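You operate a simulated robot arm through the tools that you are given. There is no shell and no other tool. Be economical: measure what you need, move in short steps, check, and stop when the job is done.

You are at the controls of a simulated robot arm. One attempt, no reset.

TASK
Unlock the green cabinet and lay the orange roll on its pull-out board.
Fine: the roll lies in drawer 22; close the drawer again.
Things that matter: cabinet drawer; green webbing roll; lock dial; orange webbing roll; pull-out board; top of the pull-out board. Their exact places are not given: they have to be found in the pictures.

The check looks at the end state, three seconds after you hand in, the way a careful person would. Anything else that was tipped, shoved, dropped, spilled or broken makes it a failure.

THE ROBOT
A 6-joint arm with a two-finger gripper, on a carriage that runs on a rail from [-1204, 4] to [1136, -4] (x, y) and turns from -2.251 to 3.543 rad about z. Base frame: it is fixed where the carriage stands at the start and does not move with it; the origin is on the floor, on the carriage's upright axis, x ahead of it, y to its left, z up. Readings come in mm, rad, newtons and seconds.
Its first joint turns from -2.897 to 2.897 rad. Places, roughly: cabinet drawer [300, 700, 1200]; lock dial [600, 500, 1300]; pull-out board [300, 700, 600]; top of the pull-out board [300, 600, 600]. Payload 5 kg.
The tool frame sits at the grasp point between the pads (the TCP): z along the fingers, y along the line on which they close. The tips reach 30 mm beyond it. The gripper opens to 176 mm. The gripper's body begins 153 mm behind the TCP.
Orientation is that of the tool frame in the base frame, as a unit quaternion [x, y, z, w]. With the fingers straight down and closing along the base's y, the tool's x points along the base's -x, its y along +y and its z along -z.

THE INTERFACE
- The arm moves only by the tool jog_arm. Its arguments are lists of equal length, an entry for each row: "grip": the gripper command, from -1 (shut) to 1 (fully open), values between in proportion; "dp": the shift along the tool's x, y, z in mm, a list of three; "rot": the turn, a rotation vector about the tool's x, y, z in rad, a list of three. In form: {"grip": [grip, ...], "dp": [[tx, ty, tz], ...], "rot": [[wx, wy, wz], ...]}. A call has 1 to 12 rows; each row is the pose to reach, as a shift and turn from the pose commanded when the call began, along the tool's axes at that moment. Rows are played at 5 a second. More than 50 mm and 0.15 rad between two rows, or a gripper value outside its range, and nothing of the call is played. A pose out of reach is approached as far as the arm can. The call stops where the force on the tool passes 80 N (or 10 N more than at its start, if that is more) or the arm is blocked; 0.2 s more then pass. The fingers move at their own pace and stop on an object; they squeeze with about 27 N. The grip force told is the motor's: it shows also when the fingers shut on nothing. Time passes only in rows, and 0.2 s behind the last, so rows that repeat a pose let the fingers close. It gives the time, the measured TCP pose, the force on the tool (base axes), the opening and the grip force at its end, in the units of the frame above (readings bear some noise), with the torque about the TCP (base axes, N m) and any sound that the robot's microphone picked up, and new pictures: "pictures" is both (left out), scene, wrist or none.
- Cameras (640 x 400 px; columns grow to the right, rows downward): "scene" is now at [42.3, 271.1, 1543.5]; the picture's right is [0.68, -0.73, 0.00], its down [-0.47, -0.44, -0.77] and it looks along [0.56, 0.53, -0.64] (base axes); focal length 214 px, centre (320, 200). "wrist" rides on the gripper at [67, -9, -183] in the tool frame; the picture's right is [0.14, 0.99, 0.00], its down [-0.92, 0.13, -0.36] and it looks along [-0.36, 0.05, 0.93] (tool axes); focal length 251 px, centre (320, 200).
- slide_trunk(by): slides the trunk up (or, below 0, down) by that many mm; the arm and the scene camera ride with it, the base frame stays. It gives what a move gives, with no picture.
- drive_base(legs): drives the robot by 1 to 6 legs, each [ahead, left, turn to the left] in mm, mm and rad, along the robot's own axes; the way and the turn of a leg run together, so that a leg with both is an arc; at most 1500 mm and 3.142 rad a leg. The arm and the cameras ride along, it lands a little off, and it stops where it bumps. It keeps to its track: a leg is cut to what the track allows. It gives what a move gives, and a new picture of the scene camera.
- pan_tilt(pan, tilt): turns the head with the scene camera to pan (to the left, within 2.094 rad either way) and tilt (down, from -0.506 to 1.204), counted from straight ahead of the robot. It gives what a move gives, and a new picture of the scene camera.
- measure_at(camera, pixels): for up to 12 pixels [column, row] of the newest picture of that camera ("zoom" is the newest enlarged one), the place [x, y, z] in the base frame of the surface seen there, good to about 3 mm. No time passes.
- inspect(camera, box): a new picture of the part [left, top, right, bottom] of that camera's present view, enlarged. No time passes.
- hand_in(): hands the job in; it is judged then, once.

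Go step by step. Measure first, check grasps and placings, and put right what went wrong. The budget is 80 turns and 260 pictures, counting those below and the enlarged ones. Unless the task says otherwise, let go and move clear before handing in, and close with one line.

The tools are called after "Emit:" by a JSON object that holds its "fn" and its "kwargs". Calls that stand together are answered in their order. jog_arm: Moves the arm, as the interface text tells. Its arguments: {"type":"object","properties":{"grip":{"type":"array"},"dp":{"type":"array"},"rot":{"type":"array"},"pictures":{"type":"string","enum":["both","scene","wrist","none"]}},"required":["grip","dp","rot"]} The other tools are called the same way: slide_trunk (by) slides the trunk up or down; drive_base (legs) drives the base; pan_tilt (pan, tilt) turns the head that bears the scene camera; measure_at (camera, pixels) gives the place of the surface under pixels of a picture; inspect (camera, box) takes an enlarged picture of a part of a camera's view; hand_in () hands the job in.

At the start:

```text
time_s: 0.0
tool_pos: [669.9, 260.4, 1524.3]
tcp_rot: [0.0, 1.0, 0.001, 0.0]
contact_force: [-0.7, 0.6, 0.8]
wrist_torque: [0.0, 0.01, 0.0]
finger_gap: 175.8
gripper_force: 0.1
trunk travel left (down, up): [-100.0, 250.0]
robot x, y, heading: [1.5, -2.3, 0.003]
head pan, tilt: [0.75, 0.691]
```

scene: 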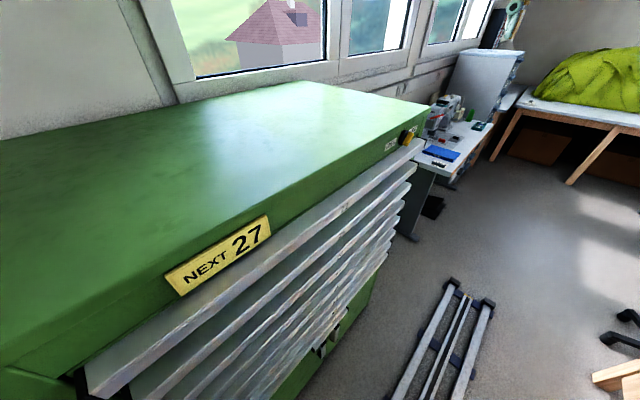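
wrist: 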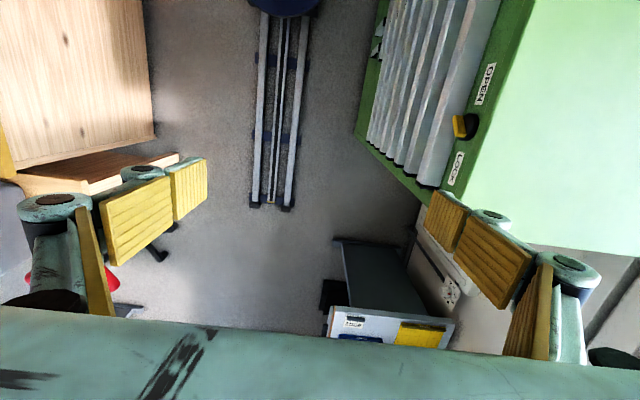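

The scene shows the green cabinet with a stack of drawers and a lock dial near pixel (407,137); the wrist view shows OPEN/LOCK labels. I'll look closer at both and look down at the front.

Emit:
{"fn": "inspect", "kwargs": {"camera": "wrist", "box": [360, 0, 560, 220]}}

Emit:
{"fn": "inspect", "kwargs": {"camera": "scene", "box": [80, 100, 440, 400]}}

Emit:
{"fn": "measure_at", "kwargs": {"camera": "scene", "pixels": [[407, 137], [413, 141], [270, 225], [180, 290], [90, 385], [410, 155], [405, 175], [320, 350], [330, 335], [430, 110]]}}

Emit:
{"fn": "pan_tilt", "kwargs": {"pan": 1.2, "tilt": 1.15}}

```text
1.82 times, centred on (460, 110) of wrist
```

zoom: 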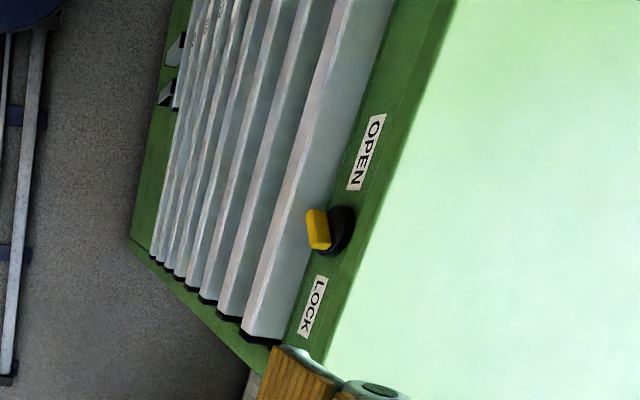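

```text
1.33 times, centred on (260, 250) of scene
```

zoom: 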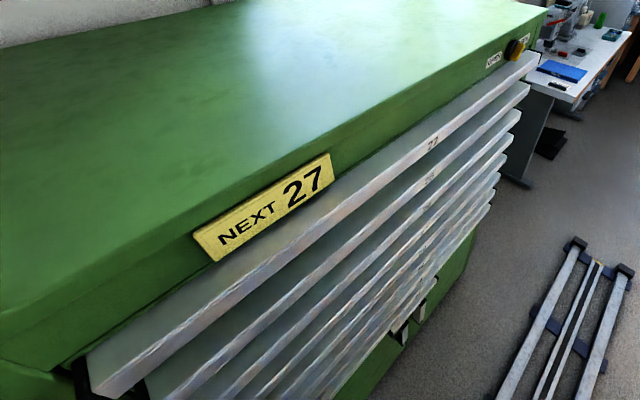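

```text
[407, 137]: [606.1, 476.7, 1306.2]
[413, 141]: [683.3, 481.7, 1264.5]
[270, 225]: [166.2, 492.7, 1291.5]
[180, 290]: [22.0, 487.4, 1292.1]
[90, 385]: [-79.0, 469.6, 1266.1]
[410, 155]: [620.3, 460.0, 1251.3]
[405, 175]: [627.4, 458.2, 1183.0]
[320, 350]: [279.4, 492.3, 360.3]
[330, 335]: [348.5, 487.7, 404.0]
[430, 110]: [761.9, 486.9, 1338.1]
```

```text
time_s: 0.9
tool_pos: [670.6, 261.0, 1525.0]
tcp_rot: [0.0, 1.0, 0.0, 0.0]
contact_force: [0.2, 0.3, -0.1]
wrist_torque: [0.02, 0.04, -0.04]
finger_gap: 176.1
gripper_force: 0.0
trunk travel left (down, up): [-100.0, 250.0]
robot x, y, heading: [0.3, -0.1, 0.004]
head pan, tilt: [1.201, 1.15]
```

scene: 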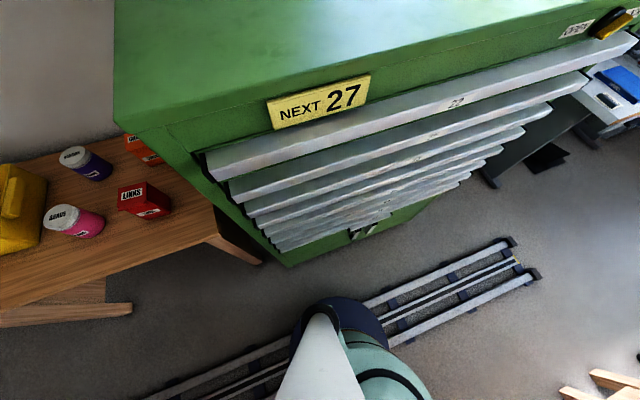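

The drawers carry small number labels and their grips lip out at about y=460. I'll zoom on the labels and look for the rest.

Emit:
{"fn": "inspect", "kwargs": {"camera": "scene", "box": [330, 70, 530, 245]}}

Emit:
{"fn": "inspect", "kwargs": {"camera": "scene", "box": [0, 110, 240, 260]}}

Emit:
{"fn": "inspect", "kwargs": {"camera": "scene", "box": [520, 0, 640, 100]}}

Emit:
{"fn": "slide_trunk", "kwargs": {"by": -100}}

Emit:
{"fn": "pan_tilt", "kwargs": {"pan": 1.3, "tilt": 0.85}}

```text
2.29 times, centred on (430, 158) of scene
```

zoom: 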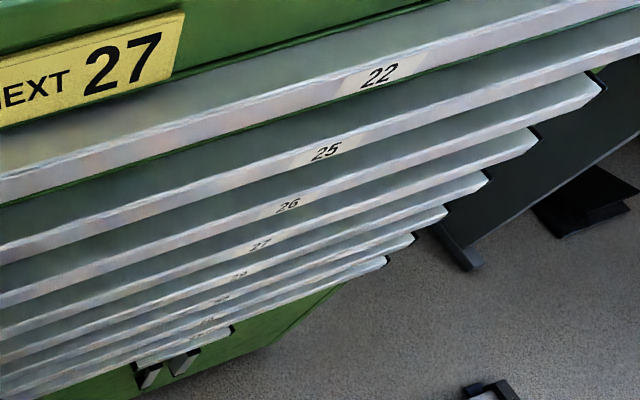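

```text
2.67 times, centred on (120, 185) of scene
```

zoom: 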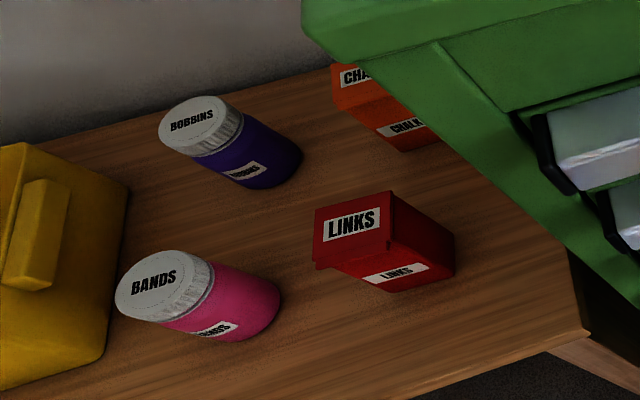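

```text
4.00 times, centred on (580, 50) of scene
```

zoom: 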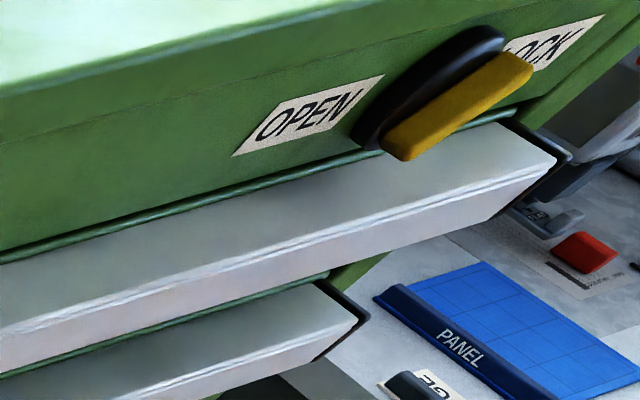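

```text
time_s: 2.2
tool_pos: [670.2, 261.5, 1424.3]
tcp_rot: [0.0, 1.0, 0.0, 0.0]
contact_force: [-0.1, 0.6, 0.0]
wrist_torque: [0.03, -0.01, 0.01]
finger_gap: 175.6
gripper_force: 0.1
trunk travel left (down, up): [0.0, 350.0]
robot x, y, heading: [-1.4, -1.3, 0.001]
head pan, tilt: [1.201, 1.15]
```

```text
time_s: 3.0
tool_pos: [671.9, 260.8, 1424.4]
tcp_rot: [0.0, 1.0, -0.001, 0.0]
contact_force: [-0.5, -0.2, -0.2]
wrist_torque: [-0.01, 0.0, -0.04]
finger_gap: 175.9
gripper_force: 0.2
trunk travel left (down, up): [0.0, 350.0]
robot x, y, heading: [-1.4, -1.1, -0.005]
head pan, tilt: [1.3, 0.85]
```

scene: 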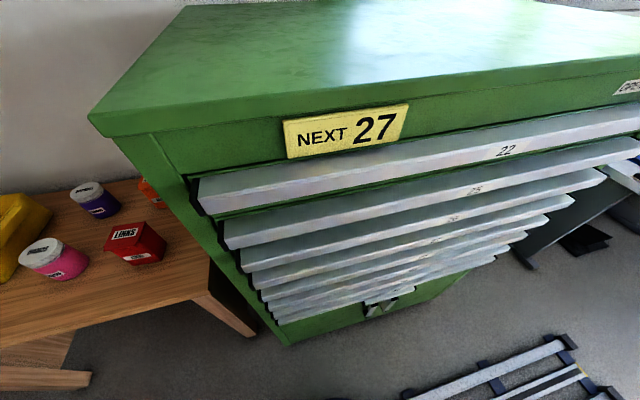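

The top drawer is labelled 22. I'll drive along the rail to view the dial head-on.

Emit:
{"fn": "drive_base", "kwargs": {"legs": [[450, 0, 0]]}}

Emit:
{"fn": "pan_tilt", "kwargs": {"pan": 1.2, "tilt": 0.55}}

Emit:
{"fn": "inspect", "kwargs": {"camera": "scene", "box": [220, 100, 520, 300]}}

```text
time_s: 5.8
tool_pos: [1109.1, 269.1, 1424.4]
tcp_rot: [-0.006, 1.0, 0.0, 0.0]
contact_force: [0.2, 0.5, 0.2]
wrist_torque: [-0.01, -0.02, -0.01]
finger_gap: 176.1
gripper_force: 0.0
trunk travel left (down, up): [0.0, 350.0]
robot x, y, heading: [441.1, -5.6, 0.014]
head pan, tilt: [1.3, 0.85]
```

scene: 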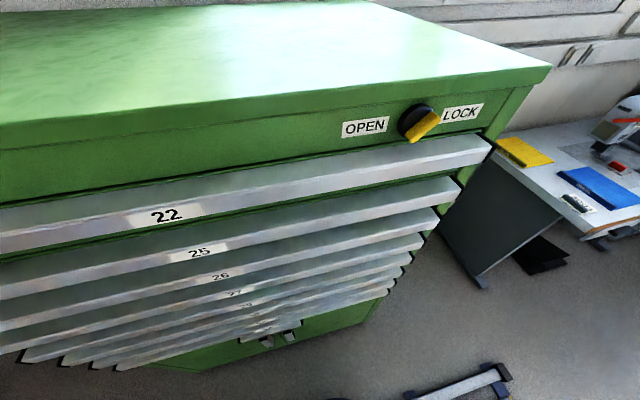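

```text
time_s: 6.6
tool_pos: [1108.2, 268.4, 1424.9]
tcp_rot: [-0.006, 1.0, 0.0, 0.0]
contact_force: [0.4, 0.2, 0.4]
wrist_torque: [0.0, 0.01, -0.02]
finger_gap: 175.9
gripper_force: 0.0
trunk travel left (down, up): [0.0, 350.0]
robot x, y, heading: [438.2, 0.5, 0.009]
head pan, tilt: [1.201, 0.55]
```

scene: 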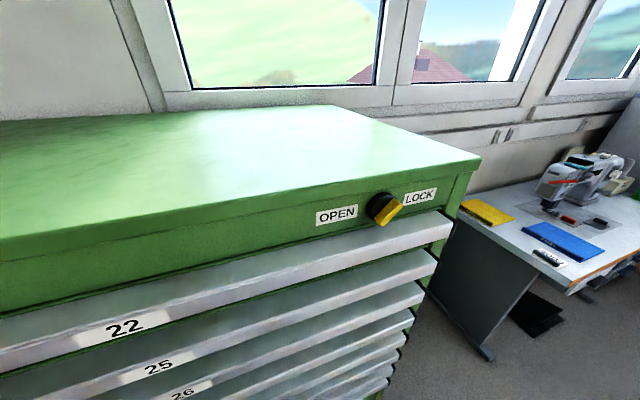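

```text
2.00 times, centred on (370, 200) of scene
```

zoom: 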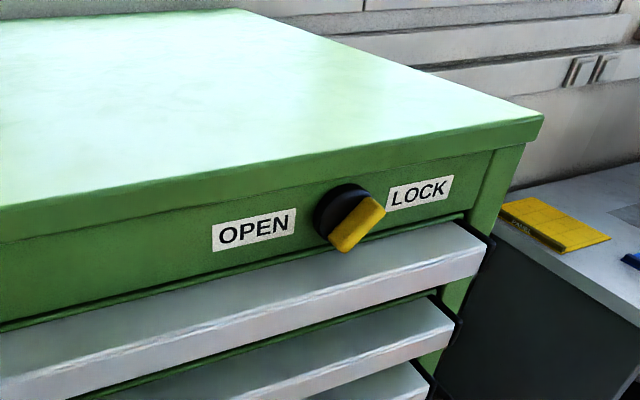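

The yellow bar on the dial leans toward LOCK (up-right). I'll enlarge and measure it.

Emit:
{"fn": "inspect", "kwargs": {"camera": "scene", "box": [350, 180, 430, 230]}}

Emit:
{"fn": "measure_at", "kwargs": {"camera": "scene", "pixels": [[383, 220], [392, 212], [399, 205], [388, 217], [396, 212], [371, 200], [376, 218], [318, 222], [355, 212], [408, 203], [433, 195], [384, 203]]}}

```text
8.00 times, centred on (390, 205) of scene
```

zoom: 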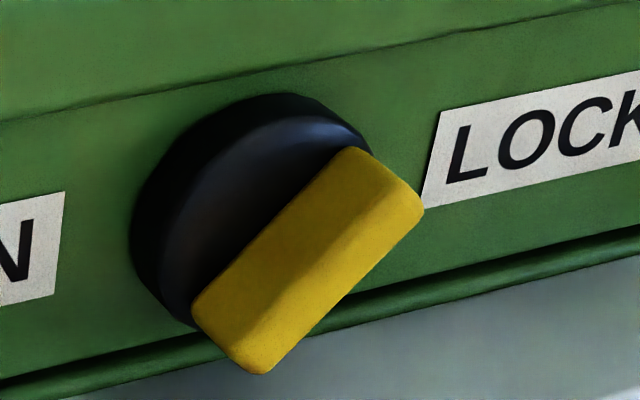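

```text
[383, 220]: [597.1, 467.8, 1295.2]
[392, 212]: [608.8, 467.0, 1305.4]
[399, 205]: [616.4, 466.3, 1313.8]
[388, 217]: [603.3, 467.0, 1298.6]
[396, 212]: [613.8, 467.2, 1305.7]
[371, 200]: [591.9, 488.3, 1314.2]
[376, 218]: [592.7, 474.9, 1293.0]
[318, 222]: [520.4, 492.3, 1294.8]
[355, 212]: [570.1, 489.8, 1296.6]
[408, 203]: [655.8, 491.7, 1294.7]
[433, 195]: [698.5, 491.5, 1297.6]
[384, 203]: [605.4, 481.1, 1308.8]
```

The bar's centre is about (607, 467, 1304), leaning 45° toward LOCK. I'll drive back to around x=50 for reach, then tilt the tool to point at +y.

Emit:
{"fn": "drive_base", "kwargs": {"legs": [[-390, 0, 0]]}}

Emit:
{"fn": "jog_arm", "kwargs": {"grip": [0, 0, 0, 0, 0, 0, 0, 0, 0, 0, 0, 0], "dp": [[0, 0, 0], [0, 0, 0], [0, 0, 0], [0, 0, 0], [0, 0, 0], [0, 0, 0], [0, 0, 0], [0, 0, 0], [0, 0, 0], [0, 0, 0], [0, 0, 0], [0, 0, 0]], "rot": [[-0.143, 0, 0], [-0.286, 0, 0], [-0.428, 0, 0], [-0.571, 0, 0], [-0.714, 0, 0], [-0.857, 0, 0], [-1.0, 0, 0], [-1.142, 0, 0], [-1.285, 0, 0], [-1.428, 0, 0], [-1.571, 0, 0], [-1.571, 0, 0]]}}

```text
time_s: 9.2
tool_pos: [707.9, 270.4, 1424.9]
tcp_rot: [-0.006, 1.0, 0.0, 0.0]
contact_force: [0.3, -0.1, 0.6]
wrist_torque: [0.04, -0.02, -0.01]
finger_gap: 175.8
gripper_force: 0.0
trunk travel left (down, up): [0.0, 350.0]
robot x, y, heading: [38.2, 1.0, 0.02]
head pan, tilt: [1.201, 0.55]
```

scene: 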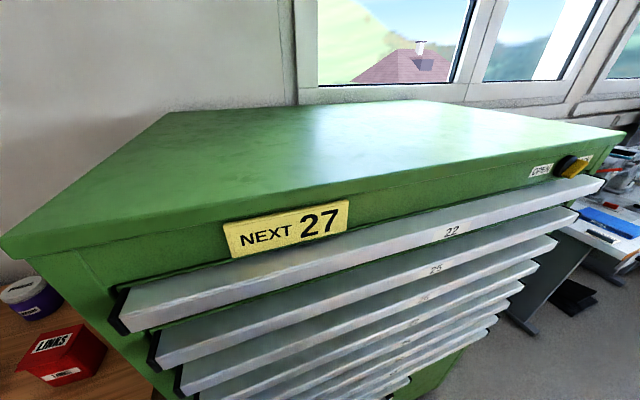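

```text
time_s: 11.8
tool_pos: [709.9, 270.0, 1425.8]
tcp_rot: [-0.005, 0.706, 0.708, -0.005]
contact_force: [-0.2, 0.5, -1.4]
wrist_torque: [0.13, -0.01, 0.13]
finger_gap: 87.9
gripper_force: 0.1
trunk travel left (down, up): [0.0, 350.0]
robot x, y, heading: [43.6, -0.3, 0.013]
head pan, tilt: [1.201, 0.55]
```

scene: 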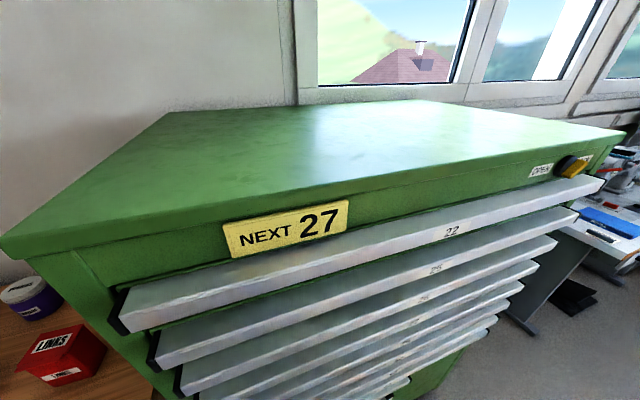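
wrist: 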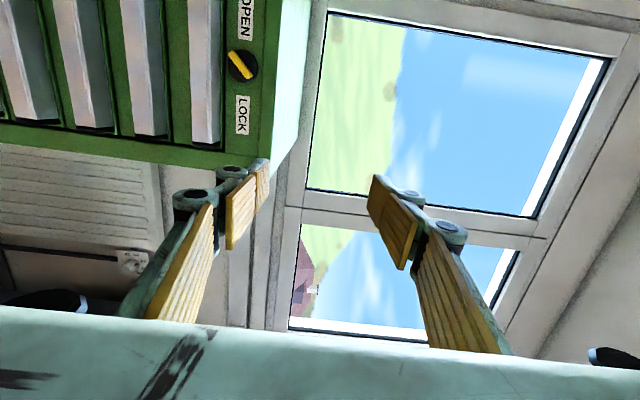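

The wrist view confirms the bar at 45° (pixels (232,53)–(255,80)). I'll check for a pointer mark and roll the tool +135° about its axis so the pads straddle the bar.

Emit:
{"fn": "inspect", "kwargs": {"camera": "wrist", "box": [200, 0, 296, 140]}}

Emit:
{"fn": "jog_arm", "kwargs": {"grip": [0, 0, 0, 0, 0, 0, 0, 0, 0, 0, 0, 0], "dp": [[0, 0, 0], [0, 0, 0], [0, 0, 0], [0, 0, 0], [0, 0, 0], [0, 0, 0], [0, 0, 0], [0, 0, 0], [0, 0, 0], [0, 0, 0], [0, 0, 0], [0, 0, 0]], "rot": [[0, 0, 0.14], [0, 0, 0.28], [0, 0, 0.42], [0, 0, 0.56], [0, 0, 0.7], [0, 0, 0.84], [0, 0, 0.98], [0, 0, 1.12], [0, 0, 1.26], [0, 0, 1.4], [0, 0, 1.54], [0, 0, 1.67]], "pictures": "none"}}

Emit:
{"fn": "jog_arm", "kwargs": {"grip": [0, 0, 0, 0, 0, 0], "dp": [[0, 0, 0], [0, 0, 0], [0, 0, 0], [0, 0, 0], [0, 0, 0], [0, 0, 0]], "rot": [[0, 0, 0.14], [0, 0, 0.28], [0, 0, 0.42], [0, 0, 0.56], [0, 0, 0.686], [0, 0, 0.686]], "pictures": "wrist"}}

```text
2.86 times, centred on (248, 70) of wrist
```

zoom: 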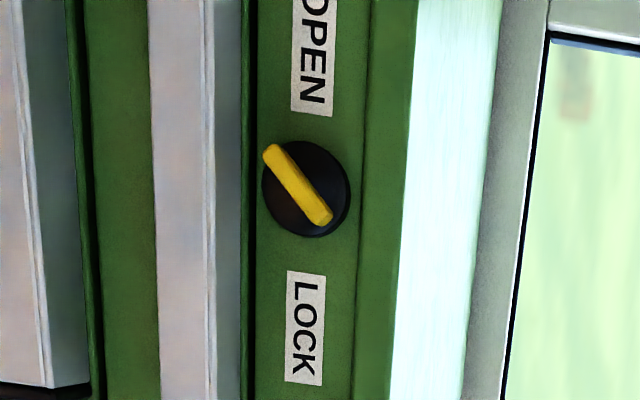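

```text
time_s: 14.4
tool_pos: [709.1, 269.7, 1425.1]
tcp_rot: [-0.521, -0.477, -0.471, 0.528]
contact_force: [0.2, 0.3, 0.3]
wrist_torque: [0.0, 0.02, 0.02]
finger_gap: 88.0
gripper_force: 0.2
trunk travel left (down, up): [0.0, 350.0]
robot x, y, heading: [42.3, 0.4, 0.016]
head pan, tilt: [1.201, 0.55]
```

```text
time_s: 15.8
tool_pos: [708.9, 269.7, 1424.8]
tcp_rot: [-0.652, -0.275, -0.266, 0.655]
contact_force: [-0.3, -0.2, 0.1]
wrist_torque: [0.01, 0.01, -0.01]
finger_gap: 88.1
gripper_force: 0.1
trunk travel left (down, up): [0.0, 350.0]
robot x, y, heading: [42.1, 2.2, 0.011]
head pan, tilt: [1.201, 0.55]
```

wrist: 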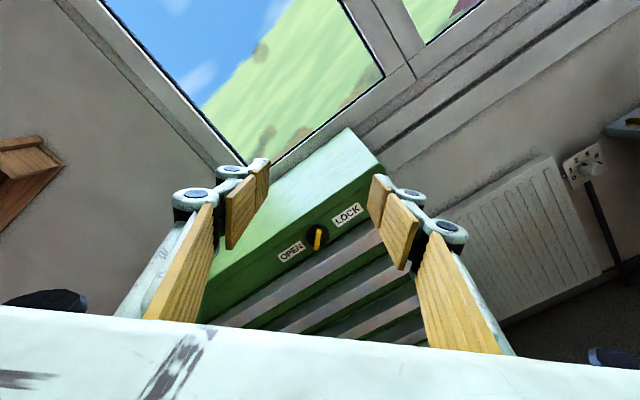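

The tool is lined up. I'll move sideways to the dial axis, 50 mm short, with a 45 mm opening.

Emit:
{"fn": "jog_arm", "kwargs": {"grip": [-0.5, -0.5, -0.5, -0.5, -0.5, -0.5, -0.5, -0.5], "dp": [[-40, 4, 0], [-80, 8, 0], [-120, 12, 0], [-156, 14.6, 0], [-156, 14.6, 40], [-156, 14.6, 80], [-156, 14.6, 120], [-156, 14.6, 126]], "rot": [[0, 0, 0], [0, 0, 0], [0, 0, 0], [0, 0, 0], [0, 0, 0], [0, 0, 0], [0, 0, 0], [0, 0, 0]]}}

Emit:
{"fn": "inspect", "kwargs": {"camera": "wrist", "box": [220, 120, 420, 260]}}

Emit:
{"fn": "inspect", "kwargs": {"camera": "scene", "box": [480, 100, 640, 220]}}

```text
time_s: 17.6
tool_pos: [606.6, 394.7, 1302.2]
tcp_rot: [-0.652, -0.275, -0.266, 0.655]
contact_force: [0.6, 1.0, -0.6]
wrist_torque: [0.01, 0.04, 0.03]
finger_gap: 44.1
gripper_force: 0.1
trunk travel left (down, up): [0.0, 350.0]
robot x, y, heading: [41.0, -0.1, 0.017]
head pan, tilt: [1.201, 0.55]
```

scene: 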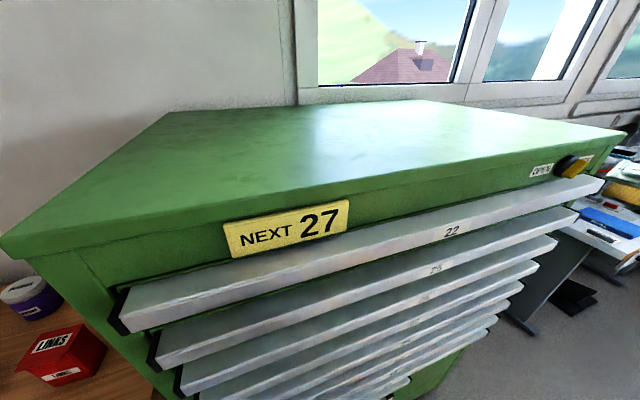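
wrist: 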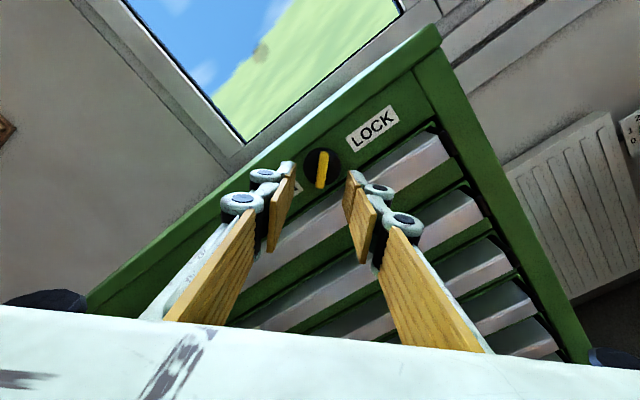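

```text
2.86 times, centred on (320, 190) of wrist
```

zoom: 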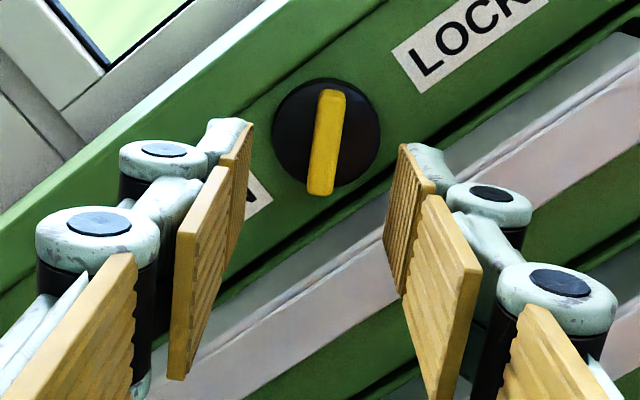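

```text
3.33 times, centred on (560, 160) of scene
```

zoom: 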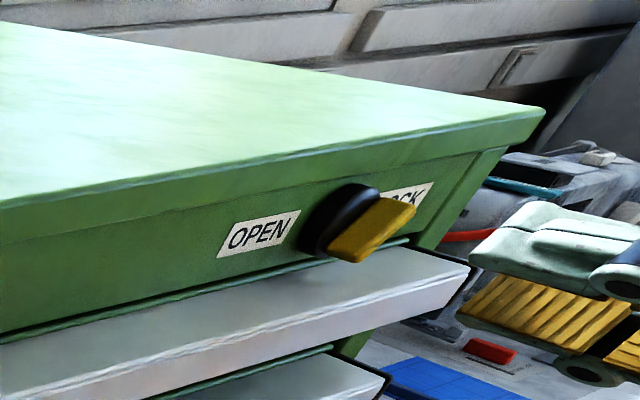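

Bar appears parallel to the pads. I'll measure its ends and rim to set the axis.

Emit:
{"fn": "measure_at", "kwargs": {"camera": "wrist", "pixels": [[323, 154], [320, 168], [318, 184], [306, 165], [336, 165], [321, 146]]}}

```text
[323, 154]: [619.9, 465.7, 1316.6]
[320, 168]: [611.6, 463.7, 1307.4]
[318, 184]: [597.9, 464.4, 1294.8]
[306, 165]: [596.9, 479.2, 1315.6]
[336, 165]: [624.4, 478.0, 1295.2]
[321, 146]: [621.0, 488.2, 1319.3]
```

Centre is about (609.5, 464, 1305.5). Move in with tips to y≈474 and close.

Emit:
{"fn": "jog_arm", "kwargs": {"grip": [-0.5, -0.5, -0.5, -0.8, -1, -1, -1], "dp": [[4, 0, 15], [4, 0, 35], [4, 0, 50], [4, 0, 50], [4, 0, 50], [4, 0, 50], [4, 0, 50]], "rot": [[0, 0, 0], [0, 0, 0], [0, 0, 0], [0, 0, 0], [0, 0, 0], [0, 0, 0], [0, 0, 0]]}}

```text
time_s: 19.2
tool_pos: [610.4, 444.2, 1305.3]
tcp_rot: [-0.651, -0.276, -0.267, 0.655]
contact_force: [8.9, -0.5, -11.3]
wrist_torque: [-0.02, -0.04, -0.65]
finger_gap: 9.5
gripper_force: 45.2
trunk travel left (down, up): [0.0, 350.0]
robot x, y, heading: [43.4, -0.0, 0.013]
head pan, tilt: [1.201, 0.55]
```

scene: 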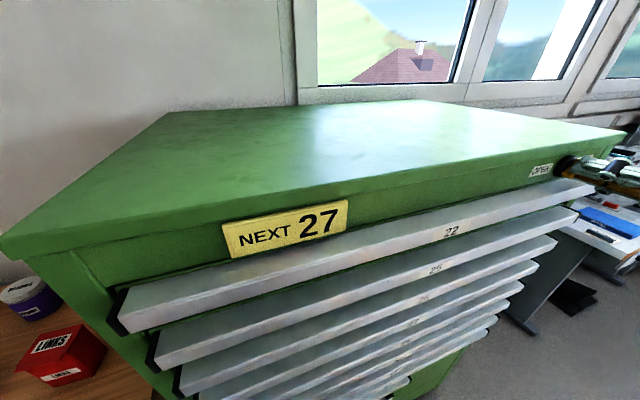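
wrist: 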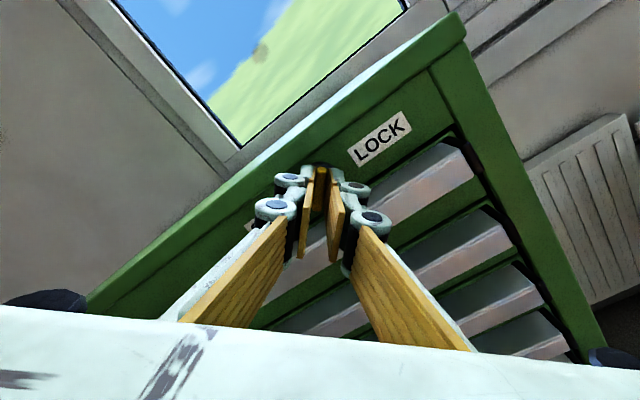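

Bar gripped (gap 9.5 mm). I'll try a small counter-clockwise turn toward OPEN, easing 1.5 mm sideways.

Emit:
{"fn": "jog_arm", "kwargs": {"grip": [-1, -1, -1, -1], "dp": [[0, 1.5, 0], [0, 1.5, 0], [0, 1.5, 0], [0, 1.5, 0]], "rot": [[0, 0, -0.08], [0, 0, -0.18], [0, 0, -0.28], [0, 0, -0.28]], "pictures": "wrist"}}

```text
time_s: 20.2
tool_pos: [610.6, 444.6, 1304.5]
tcp_rot: [-0.606, -0.364, -0.355, 0.612]
contact_force: [2.7, -7.3, -3.3]
wrist_torque: [-0.35, -0.03, 0.04]
finger_gap: 9.6
gripper_force: 45.1
trunk travel left (down, up): [0.0, 350.0]
robot x, y, heading: [43.6, -0.4, 0.013]
head pan, tilt: [1.201, 0.55]
```

wrist: 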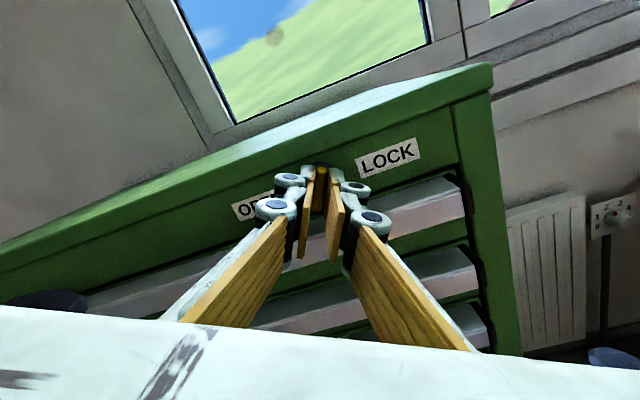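

It turns freely with almost no torque. Continue to a total of 90°.

Emit:
{"fn": "jog_arm", "kwargs": {"grip": [-1, -1, -1, -1, -1, -1, -1, -1, -1, -1, -1, -1], "dp": [[0, 0, 0], [0, 0, 0], [0, 0, 0], [0, 0, 0], [0, 0, 0], [0, 0, 0], [0, 0, 0], [0, 0, 0], [0, 0, 0], [0, 0, 0], [0, 0, 0], [0, 0, 0]], "rot": [[0, 0, -0.11], [0, 0, -0.22], [0, 0, -0.33], [0, 0, -0.44], [0, 0, -0.55], [0, 0, -0.66], [0, 0, -0.77], [0, 0, -0.88], [0, 0, -0.99], [0, 0, -1.1], [0, 0, -1.2], [0, 0, -1.29]], "pictures": "wrist"}}

```text
time_s: 22.8
tool_pos: [606.4, 444.2, 1305.2]
tcp_rot: [0.264, 0.657, 0.65, -0.276]
contact_force: [-53.8, -26.0, -33.7]
wrist_torque: [-1.24, 0.24, 0.88]
finger_gap: 9.5
gripper_force: 45.1
trunk travel left (down, up): [0.0, 350.0]
robot x, y, heading: [42.5, -0.1, 0.013]
head pan, tilt: [1.201, 0.55]
```

wrist: 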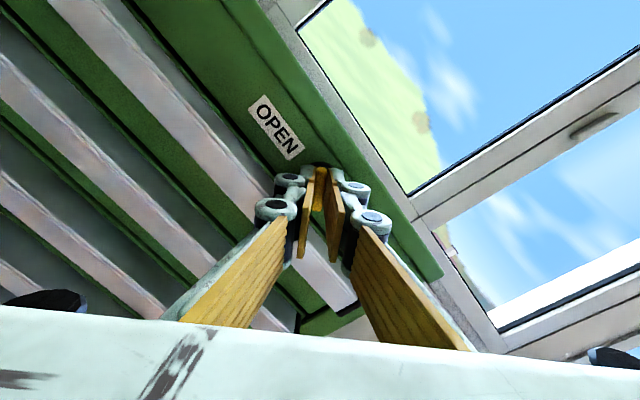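

The tool has turned 90°; side force from a few mm of offset. I'll open and back off to see the dial.

Emit:
{"fn": "jog_arm", "kwargs": {"grip": [-0.7, -0.5, -0.5, -0.5, -0.5, -0.5], "dp": [[0, 0, 0], [0, 0, 0], [0, 0, 0], [0, 0, -30], [0, 0, -60], [0, 0, -60]], "rot": [[0, 0, 0], [0, 0, 0], [0, 0, 0], [0, 0, 0], [0, 0, 0], [0, 0, 0]], "pictures": "wrist"}}

Emit:
{"fn": "inspect", "kwargs": {"camera": "wrist", "box": [220, 60, 420, 200]}}

Emit:
{"fn": "inspect", "kwargs": {"camera": "scene", "box": [480, 100, 640, 220]}}

```text
time_s: 24.2
tool_pos: [610.9, 383.8, 1306.1]
tcp_rot: [0.266, 0.656, 0.651, -0.276]
contact_force: [0.1, -0.8, -0.2]
wrist_torque: [-0.04, -0.02, 0.03]
finger_gap: 44.2
gripper_force: 0.0
trunk travel left (down, up): [0.0, 350.0]
robot x, y, heading: [42.2, -1.6, 0.014]
head pan, tilt: [1.201, 0.55]
```

wrist: 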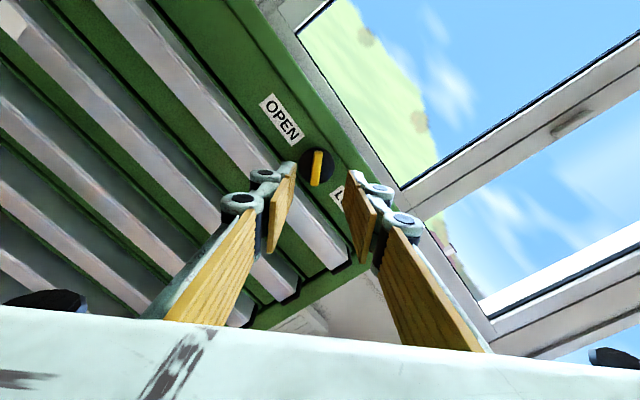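

```text
2.86 times, centred on (320, 130) of wrist
```

zoom: 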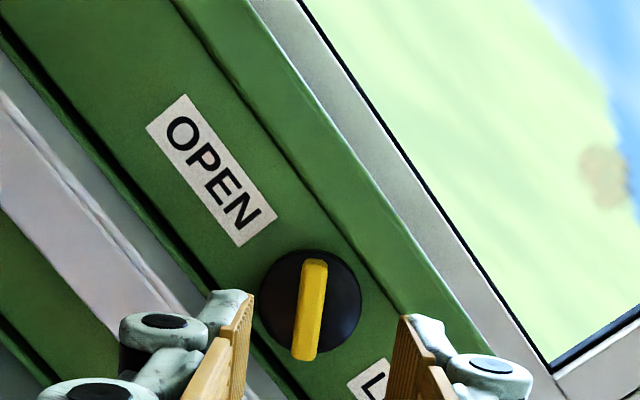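

```text
3.33 times, centred on (560, 160) of scene
```

zoom: 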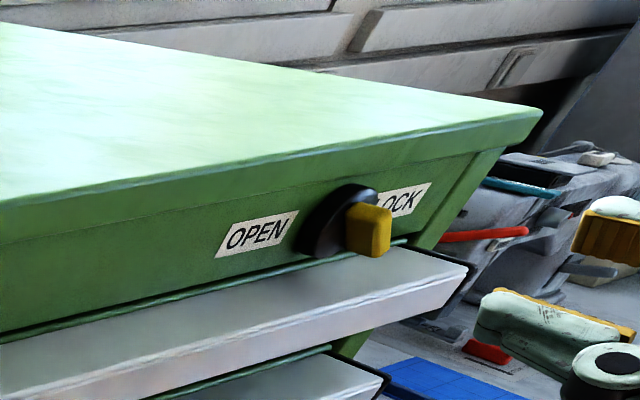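

The bar now leans 90° the other way, toward OPEN. Next, measure drawer 22's grip profile around the label column.

Emit:
{"fn": "inspect", "kwargs": {"camera": "scene", "box": [90, 240, 250, 360]}}

Emit:
{"fn": "measure_at", "kwargs": {"camera": "scene", "pixels": [[320, 242], [320, 250], [320, 258], [320, 266], [320, 270], [320, 276], [320, 282], [320, 290], [452, 232], [600, 185], [130, 320], [350, 225]]}}

Emit:
{"fn": "inspect", "kwargs": {"camera": "wrist", "box": [260, 190, 400, 300]}}

```text
3.33 times, centred on (170, 300) of scene
```

zoom: 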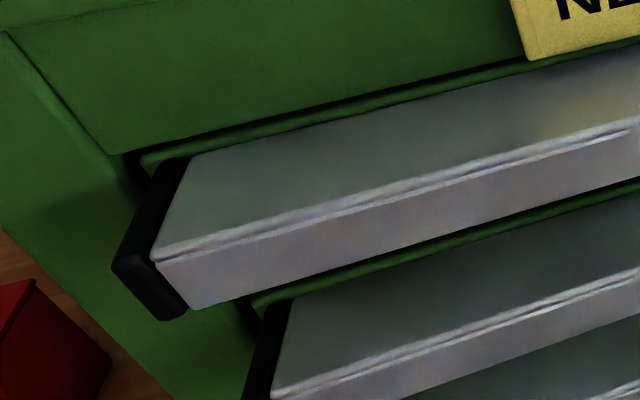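

```text
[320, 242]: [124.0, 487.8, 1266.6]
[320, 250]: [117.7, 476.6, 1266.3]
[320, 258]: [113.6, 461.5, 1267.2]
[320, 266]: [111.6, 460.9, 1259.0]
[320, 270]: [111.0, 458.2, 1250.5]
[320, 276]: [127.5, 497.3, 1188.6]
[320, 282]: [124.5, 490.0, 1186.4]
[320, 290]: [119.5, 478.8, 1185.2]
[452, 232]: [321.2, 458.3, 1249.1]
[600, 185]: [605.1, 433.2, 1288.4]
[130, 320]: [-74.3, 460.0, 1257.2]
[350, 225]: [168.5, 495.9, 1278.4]
```

```text
3.64 times, centred on (330, 245) of wrist
```

zoom: 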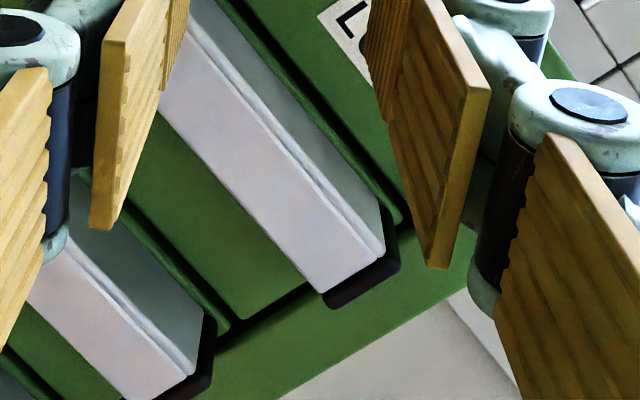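

The ledge top is at z≈1267, front at y≈459, bottom about 1247; I can pinch it vertically around x=300. I'll back off, roll to a vertical grip, and drive the base left so the column is out of the drawer's way.

Emit:
{"fn": "jog_arm", "kwargs": {"grip": [-0.4, -0.4, -0.4, -0.4, -0.4, -0.4, -0.4], "dp": [[0, 0, -40], [0, 0, -80], [0, 0, -80], [0, 0, -80], [0, 0, -80], [0, 0, -80], [0, 0, -80]], "rot": [[0, 0, -0.13], [0, 0, -0.26], [0, 0, -0.39], [0, 0, -0.52], [0, 0, -0.65], [0, 0, -0.785], [0, 0, -0.785]], "pictures": "none"}}

Emit:
{"fn": "drive_base", "kwargs": {"legs": [[-300, 0, 0]]}}

Emit:
{"fn": "pan_tilt", "kwargs": {"pan": 0.7, "tilt": 0.6}}

```text
time_s: 25.8
tool_pos: [611.2, 304.7, 1306.4]
tcp_rot: [-0.005, 0.707, 0.707, -0.005]
contact_force: [0.4, -0.3, 0.0]
wrist_torque: [0.01, -0.03, -0.02]
finger_gap: 52.7
gripper_force: 0.0
trunk travel left (down, up): [0.0, 350.0]
robot x, y, heading: [39.9, 3.6, 0.015]
head pan, tilt: [1.201, 0.55]
```

```text
time_s: 27.9
tool_pos: [316.2, 304.3, 1307.0]
tcp_rot: [-0.005, 0.707, 0.707, -0.005]
contact_force: [0.1, -0.1, -0.2]
wrist_torque: [0.06, -0.01, 0.05]
finger_gap: 52.6
gripper_force: 0.0
trunk travel left (down, up): [0.0, 350.0]
robot x, y, heading: [-257.8, 0.7, 0.016]
head pan, tilt: [1.201, 0.55]
```

scene: 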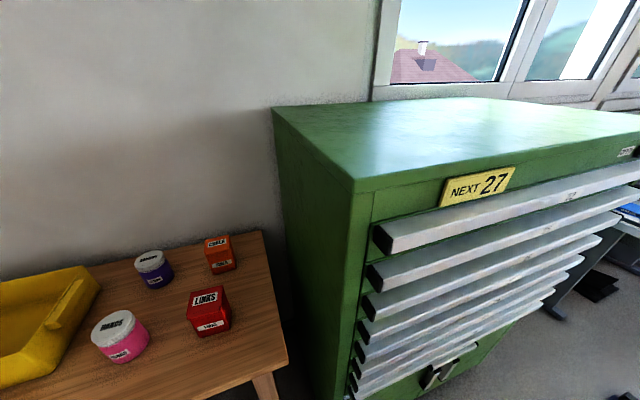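

```text
time_s: 28.9
tool_pos: [316.9, 304.3, 1306.0]
tcp_rot: [-0.005, 0.707, 0.707, -0.004]
contact_force: [-1.2, 0.8, 0.2]
wrist_torque: [0.0, 0.0, 0.01]
finger_gap: 52.5
gripper_force: 0.2
trunk travel left (down, up): [0.0, 350.0]
robot x, y, heading: [-257.3, -1.0, 0.016]
head pan, tilt: [0.7, 0.6]
```

scene: 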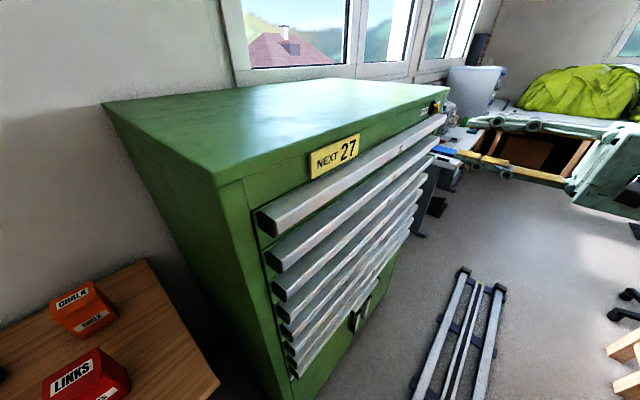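

Clear. Lower to z≈1257 and advance so the pads straddle the ledge, then close.

Emit:
{"fn": "jog_arm", "kwargs": {"grip": [-0.4, -0.4, -0.4, -0.4, -0.4, -0.4, -1, -1, -1, -1], "dp": [[0, -25, 0], [0, -49, 0], [0, -49, 40], [0, -49, 80], [0, -49, 120], [0, -49, 146], [0, -49, 146], [0, -49, 146], [0, -49, 146], [0, -49, 146]], "rot": [[0, 0, 0], [0, 0, 0], [0, 0, 0], [0, 0, 0], [0, 0, 0], [0, 0, 0], [0, 0, 0], [0, 0, 0], [0, 0, 0], [0, 0, 0]]}}

```text
time_s: 31.1
tool_pos: [314.1, 451.3, 1254.6]
tcp_rot: [-0.005, 0.708, 0.706, -0.005]
contact_force: [-11.6, 0.2, -48.3]
wrist_torque: [-0.14, -1.3, 0.11]
finger_gap: 26.9
gripper_force: 44.8
trunk travel left (down, up): [0.0, 350.0]
robot x, y, heading: [-255.2, 2.2, 0.011]
head pan, tilt: [0.7, 0.6]
```

scene: 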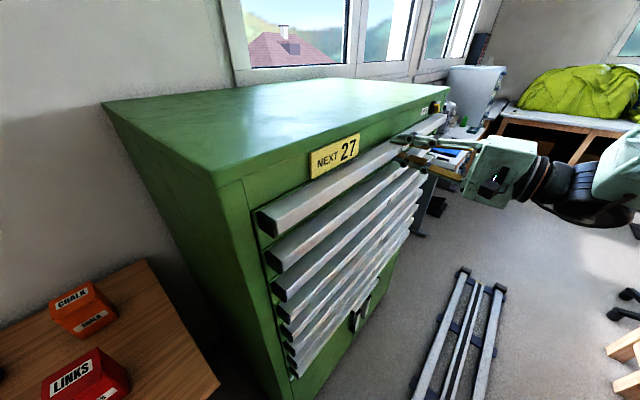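
wrist: 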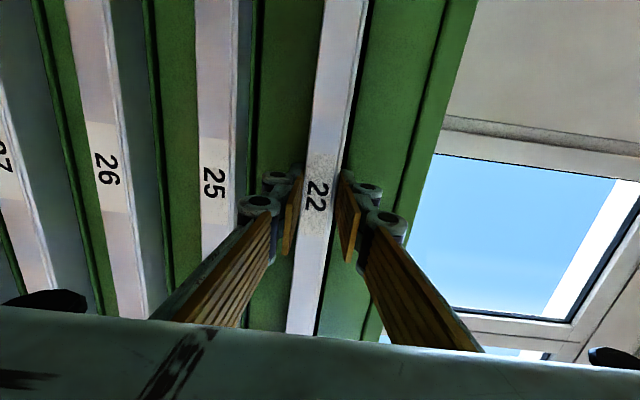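

Gripped at drawer 22's label (gap 26.9), a bit high (−48 N). Ease down 3 mm and pull gently by 60 mm.

Emit:
{"fn": "jog_arm", "kwargs": {"grip": [-1, -1, -1, -1, -1], "dp": [[0, -3, 0], [0, -3, -15], [0, -3, -30], [0, -3, -45], [0, -3, -60]], "rot": [[0, 0, 0], [0, 0, 0], [0, 0, 0], [0, 0, 0], [0, 0, 0]]}}

```text
time_s: 32.2
tool_pos: [314.1, 391.1, 1253.4]
tcp_rot: [-0.004, 0.707, 0.708, -0.005]
contact_force: [-12.5, -1.2, -33.7]
wrist_torque: [0.26, -0.98, 0.14]
finger_gap: 27.0
gripper_force: 44.5
trunk travel left (down, up): [0.0, 350.0]
robot x, y, heading: [-254.6, 1.8, 0.016]
head pan, tilt: [0.7, 0.6]
```

scene: 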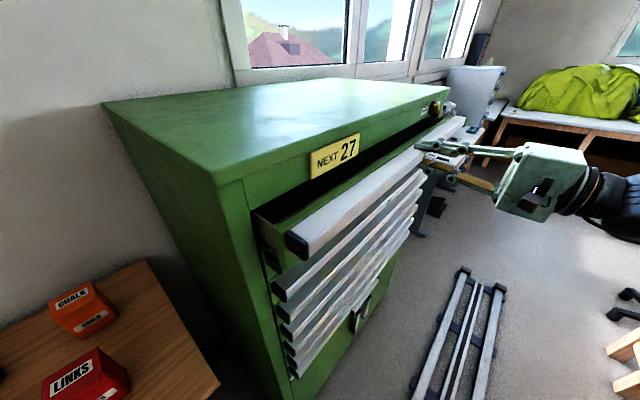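
wrist: 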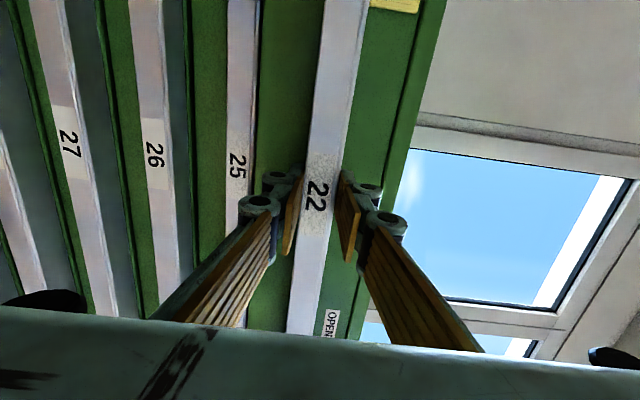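

The drawer opens: unlocked. Pull another 200 mm and look in.

Emit:
{"fn": "jog_arm", "kwargs": {"grip": [-1, -1, -1, -1, -1, -1, -1, -1], "dp": [[0, -2, -25], [0, -2, -50], [0, -2, -75], [0, -2, -100], [0, -2, -125], [0, -2, -150], [0, -2, -175], [0, -2, -200]], "rot": [[0, 0, 0], [0, 0, 0], [0, 0, 0], [0, 0, 0], [0, 0, 0], [0, 0, 0], [0, 0, 0], [0, 0, 0]], "pictures": "scene"}}

Emit:
{"fn": "inspect", "kwargs": {"camera": "scene", "box": [220, 100, 500, 275]}}

```text
time_s: 34.0
tool_pos: [312.6, 192.3, 1253.5]
tcp_rot: [-0.005, 0.707, 0.707, -0.006]
contact_force: [-35.3, 0.7, 11.7]
wrist_torque: [1.42, -0.09, 0.26]
finger_gap: 27.1
gripper_force: 45.2
trunk travel left (down, up): [0.0, 350.0]
robot x, y, heading: [-254.7, 6.4, 0.016]
head pan, tilt: [0.7, 0.6]
```

scene: 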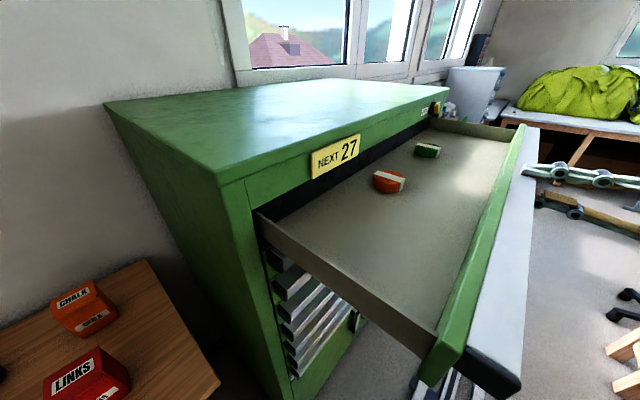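

```text
2.29 times, centred on (360, 188) of scene
```

zoom: 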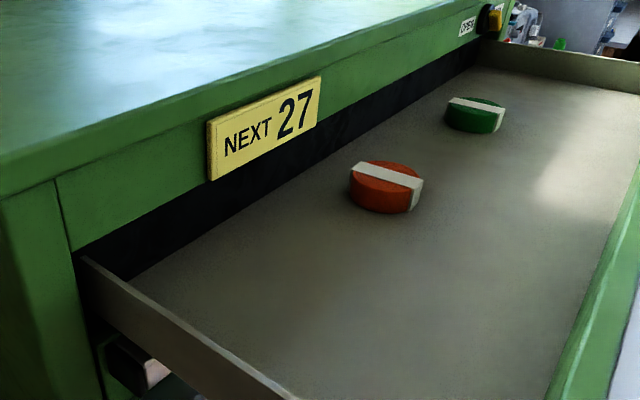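

Both rolls are visible: orange at (388,182), green at (428,151). Measure them and the drawer interior.

Emit:
{"fn": "measure_at", "kwargs": {"camera": "scene", "pixels": [[376, 180], [391, 174], [389, 188], [402, 184], [388, 193], [428, 147], [418, 150], [380, 240], [500, 140], [525, 180], [440, 180], [340, 180]]}}

Emit:
{"fn": "inspect", "kwargs": {"camera": "scene", "box": [350, 130, 450, 210]}}

```text
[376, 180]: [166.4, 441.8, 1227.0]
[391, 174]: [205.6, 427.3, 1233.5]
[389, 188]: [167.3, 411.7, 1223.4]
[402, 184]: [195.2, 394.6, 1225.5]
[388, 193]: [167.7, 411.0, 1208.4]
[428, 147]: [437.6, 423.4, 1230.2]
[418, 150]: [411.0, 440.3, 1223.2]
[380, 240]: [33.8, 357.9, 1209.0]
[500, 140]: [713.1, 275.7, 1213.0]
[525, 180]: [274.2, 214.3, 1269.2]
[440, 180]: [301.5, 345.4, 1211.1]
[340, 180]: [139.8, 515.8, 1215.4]
```

```text
5.00 times, centred on (400, 170) of scene
```

zoom: 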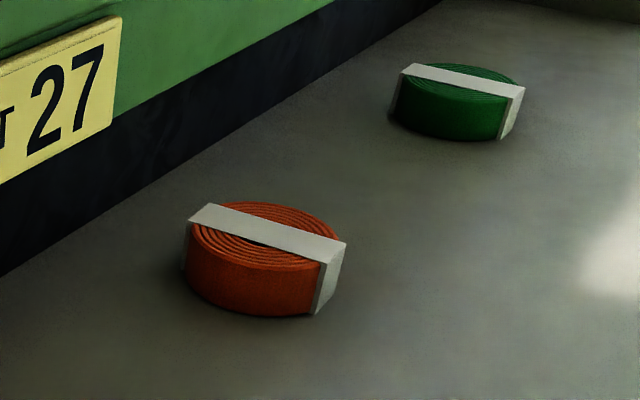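

Orange roll centre ≈(187,420), floor z≈1210, top ≈1235. I'll release the ledge, back off, rise and turn the tool down.

Emit:
{"fn": "jog_arm", "kwargs": {"grip": [-0.6, -0.4, -0.4, -0.4, -0.4, 0, 0, 0, 0, 0], "dp": [[0, 0, 0], [0, 0, 0], [0, 0, -30], [0, 0, -60], [0, 40, -80], [0, 80, -80], [0, 120, -80], [0, 160, -80], [0, 200, -80], [0, 200, -80]], "rot": [[0, 0, 0], [0, 0, 0], [0, 0, 0], [0, 0, 0], [0, 0, 0], [0, 0, 0], [0, 0, 0], [0, 0, 0], [0, 0, 0], [0, 0, 0]], "pictures": "none"}}

Emit:
{"fn": "jog_arm", "kwargs": {"grip": [0, 0, 0, 0, 0, 0, 0, 0, 0, 0, 0, 0], "dp": [[0, 0, 0], [0, 0, 0], [0, 0, 0], [0, 0, 0], [0, 0, 0], [0, 0, 0], [0, 0, 0], [0, 0, 0], [0, 0, 0], [0, 0, 0], [0, 0, 0], [0, 0, 0]], "rot": [[0.143, 0, 0], [0.286, 0, 0], [0.428, 0, 0], [0.571, 0, 0], [0.714, 0, 0], [0.857, 0, 0], [1.0, 0, 0], [1.142, 0, 0], [1.285, 0, 0], [1.428, 0, 0], [1.571, 0, 0], [1.571, 0, 0]], "pictures": "scene"}}

```text
time_s: 36.2
tool_pos: [319.7, 112.2, 1451.9]
tcp_rot: [-0.005, 0.707, 0.707, -0.005]
contact_force: [-0.9, 0.1, 1.0]
wrist_torque: [-0.08, 0.02, -0.09]
finger_gap: 88.1
gripper_force: 0.0
trunk travel left (down, up): [0.0, 350.0]
robot x, y, heading: [-253.2, 3.0, 0.015]
head pan, tilt: [0.7, 0.6]
```

```text
time_s: 38.9
tool_pos: [318.7, 111.8, 1451.8]
tcp_rot: [-0.007, 1.0, -0.001, 0.0]
contact_force: [0.0, 1.8, -0.6]
wrist_torque: [-0.21, 0.04, 0.0]
finger_gap: 87.7
gripper_force: 0.1
trunk travel left (down, up): [0.0, 350.0]
robot x, y, heading: [-253.3, 2.8, 0.016]
head pan, tilt: [0.7, 0.6]
```

scene: 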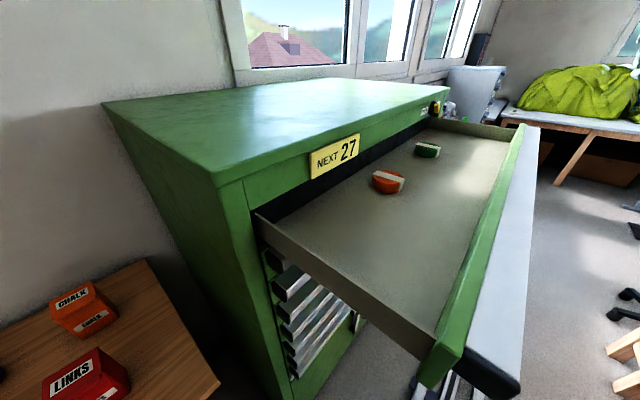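

Tool points down. Now move above the orange roll while turning the closing line to base x.

Emit:
{"fn": "jog_arm", "kwargs": {"grip": [0, 0, 0, 0, 0, 0, 0, 0, 0, 0, 0, 0], "dp": [[12, 28, 0], [24, 56, 0], [36, 84, 0], [48, 112, 0], [60, 140, 0], [72, 168, 0], [84, 196, 0], [96, 224, 0], [108, 252, 0], [120, 280, 0], [130, 308, 0], [130, 308, 0]], "rot": [[0, 0, -0.143], [0, 0, -0.286], [0, 0, -0.428], [0, 0, -0.571], [0, 0, -0.714], [0, 0, -0.857], [0, 0, -1.0], [0, 0, -1.142], [0, 0, -1.285], [0, 0, -1.428], [0, 0, -1.585], [0, 0, -1.585]]}}

```text
refused: row 11 steps farther than a row can; nothing moved
```

Emit:
{"fn": "jog_arm", "kwargs": {"grip": [0, 0, 0, 0, 0, 0, 0, 0, 0, 0, 0, 0], "dp": [[12, 28, 0], [24, 56, 0], [36, 84, 0], [48, 112, 0], [60, 140, 0], [72, 168, 0], [84, 196, 0], [96, 224, 0], [108, 252, 0], [120, 280, 0], [130, 308, 0], [130, 308, 0]], "rot": [[0, 0, -0.143], [0, 0, -0.286], [0, 0, -0.428], [0, 0, -0.571], [0, 0, -0.714], [0, 0, -0.857], [0, 0, -1.0], [0, 0, -1.142], [0, 0, -1.285], [0, 0, -1.428], [0, 0, -1.57], [0, 0, -1.585]]}}

```text
time_s: 41.5
tool_pos: [184.7, 417.4, 1450.5]
tcp_rot: [0.717, -0.698, -0.001, 0.001]
contact_force: [0.0, 1.1, -0.9]
wrist_torque: [-0.19, 0.02, -0.03]
finger_gap: 88.0
gripper_force: 0.1
trunk travel left (down, up): [0.0, 350.0]
robot x, y, heading: [-257.1, 2.3, 0.014]
head pan, tilt: [0.7, 0.6]
```

scene: 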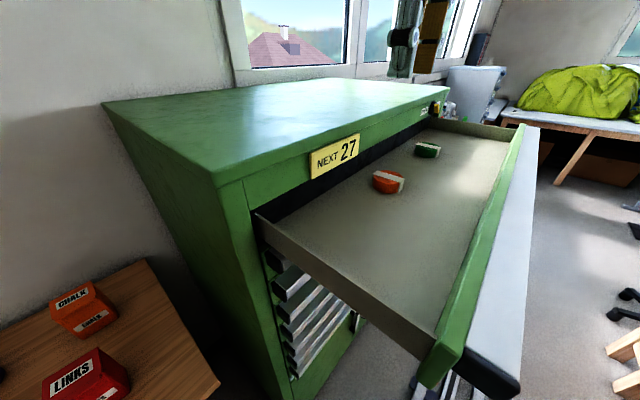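
wrist: 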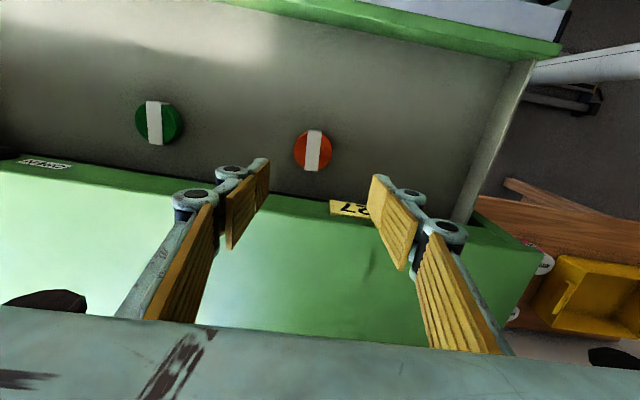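

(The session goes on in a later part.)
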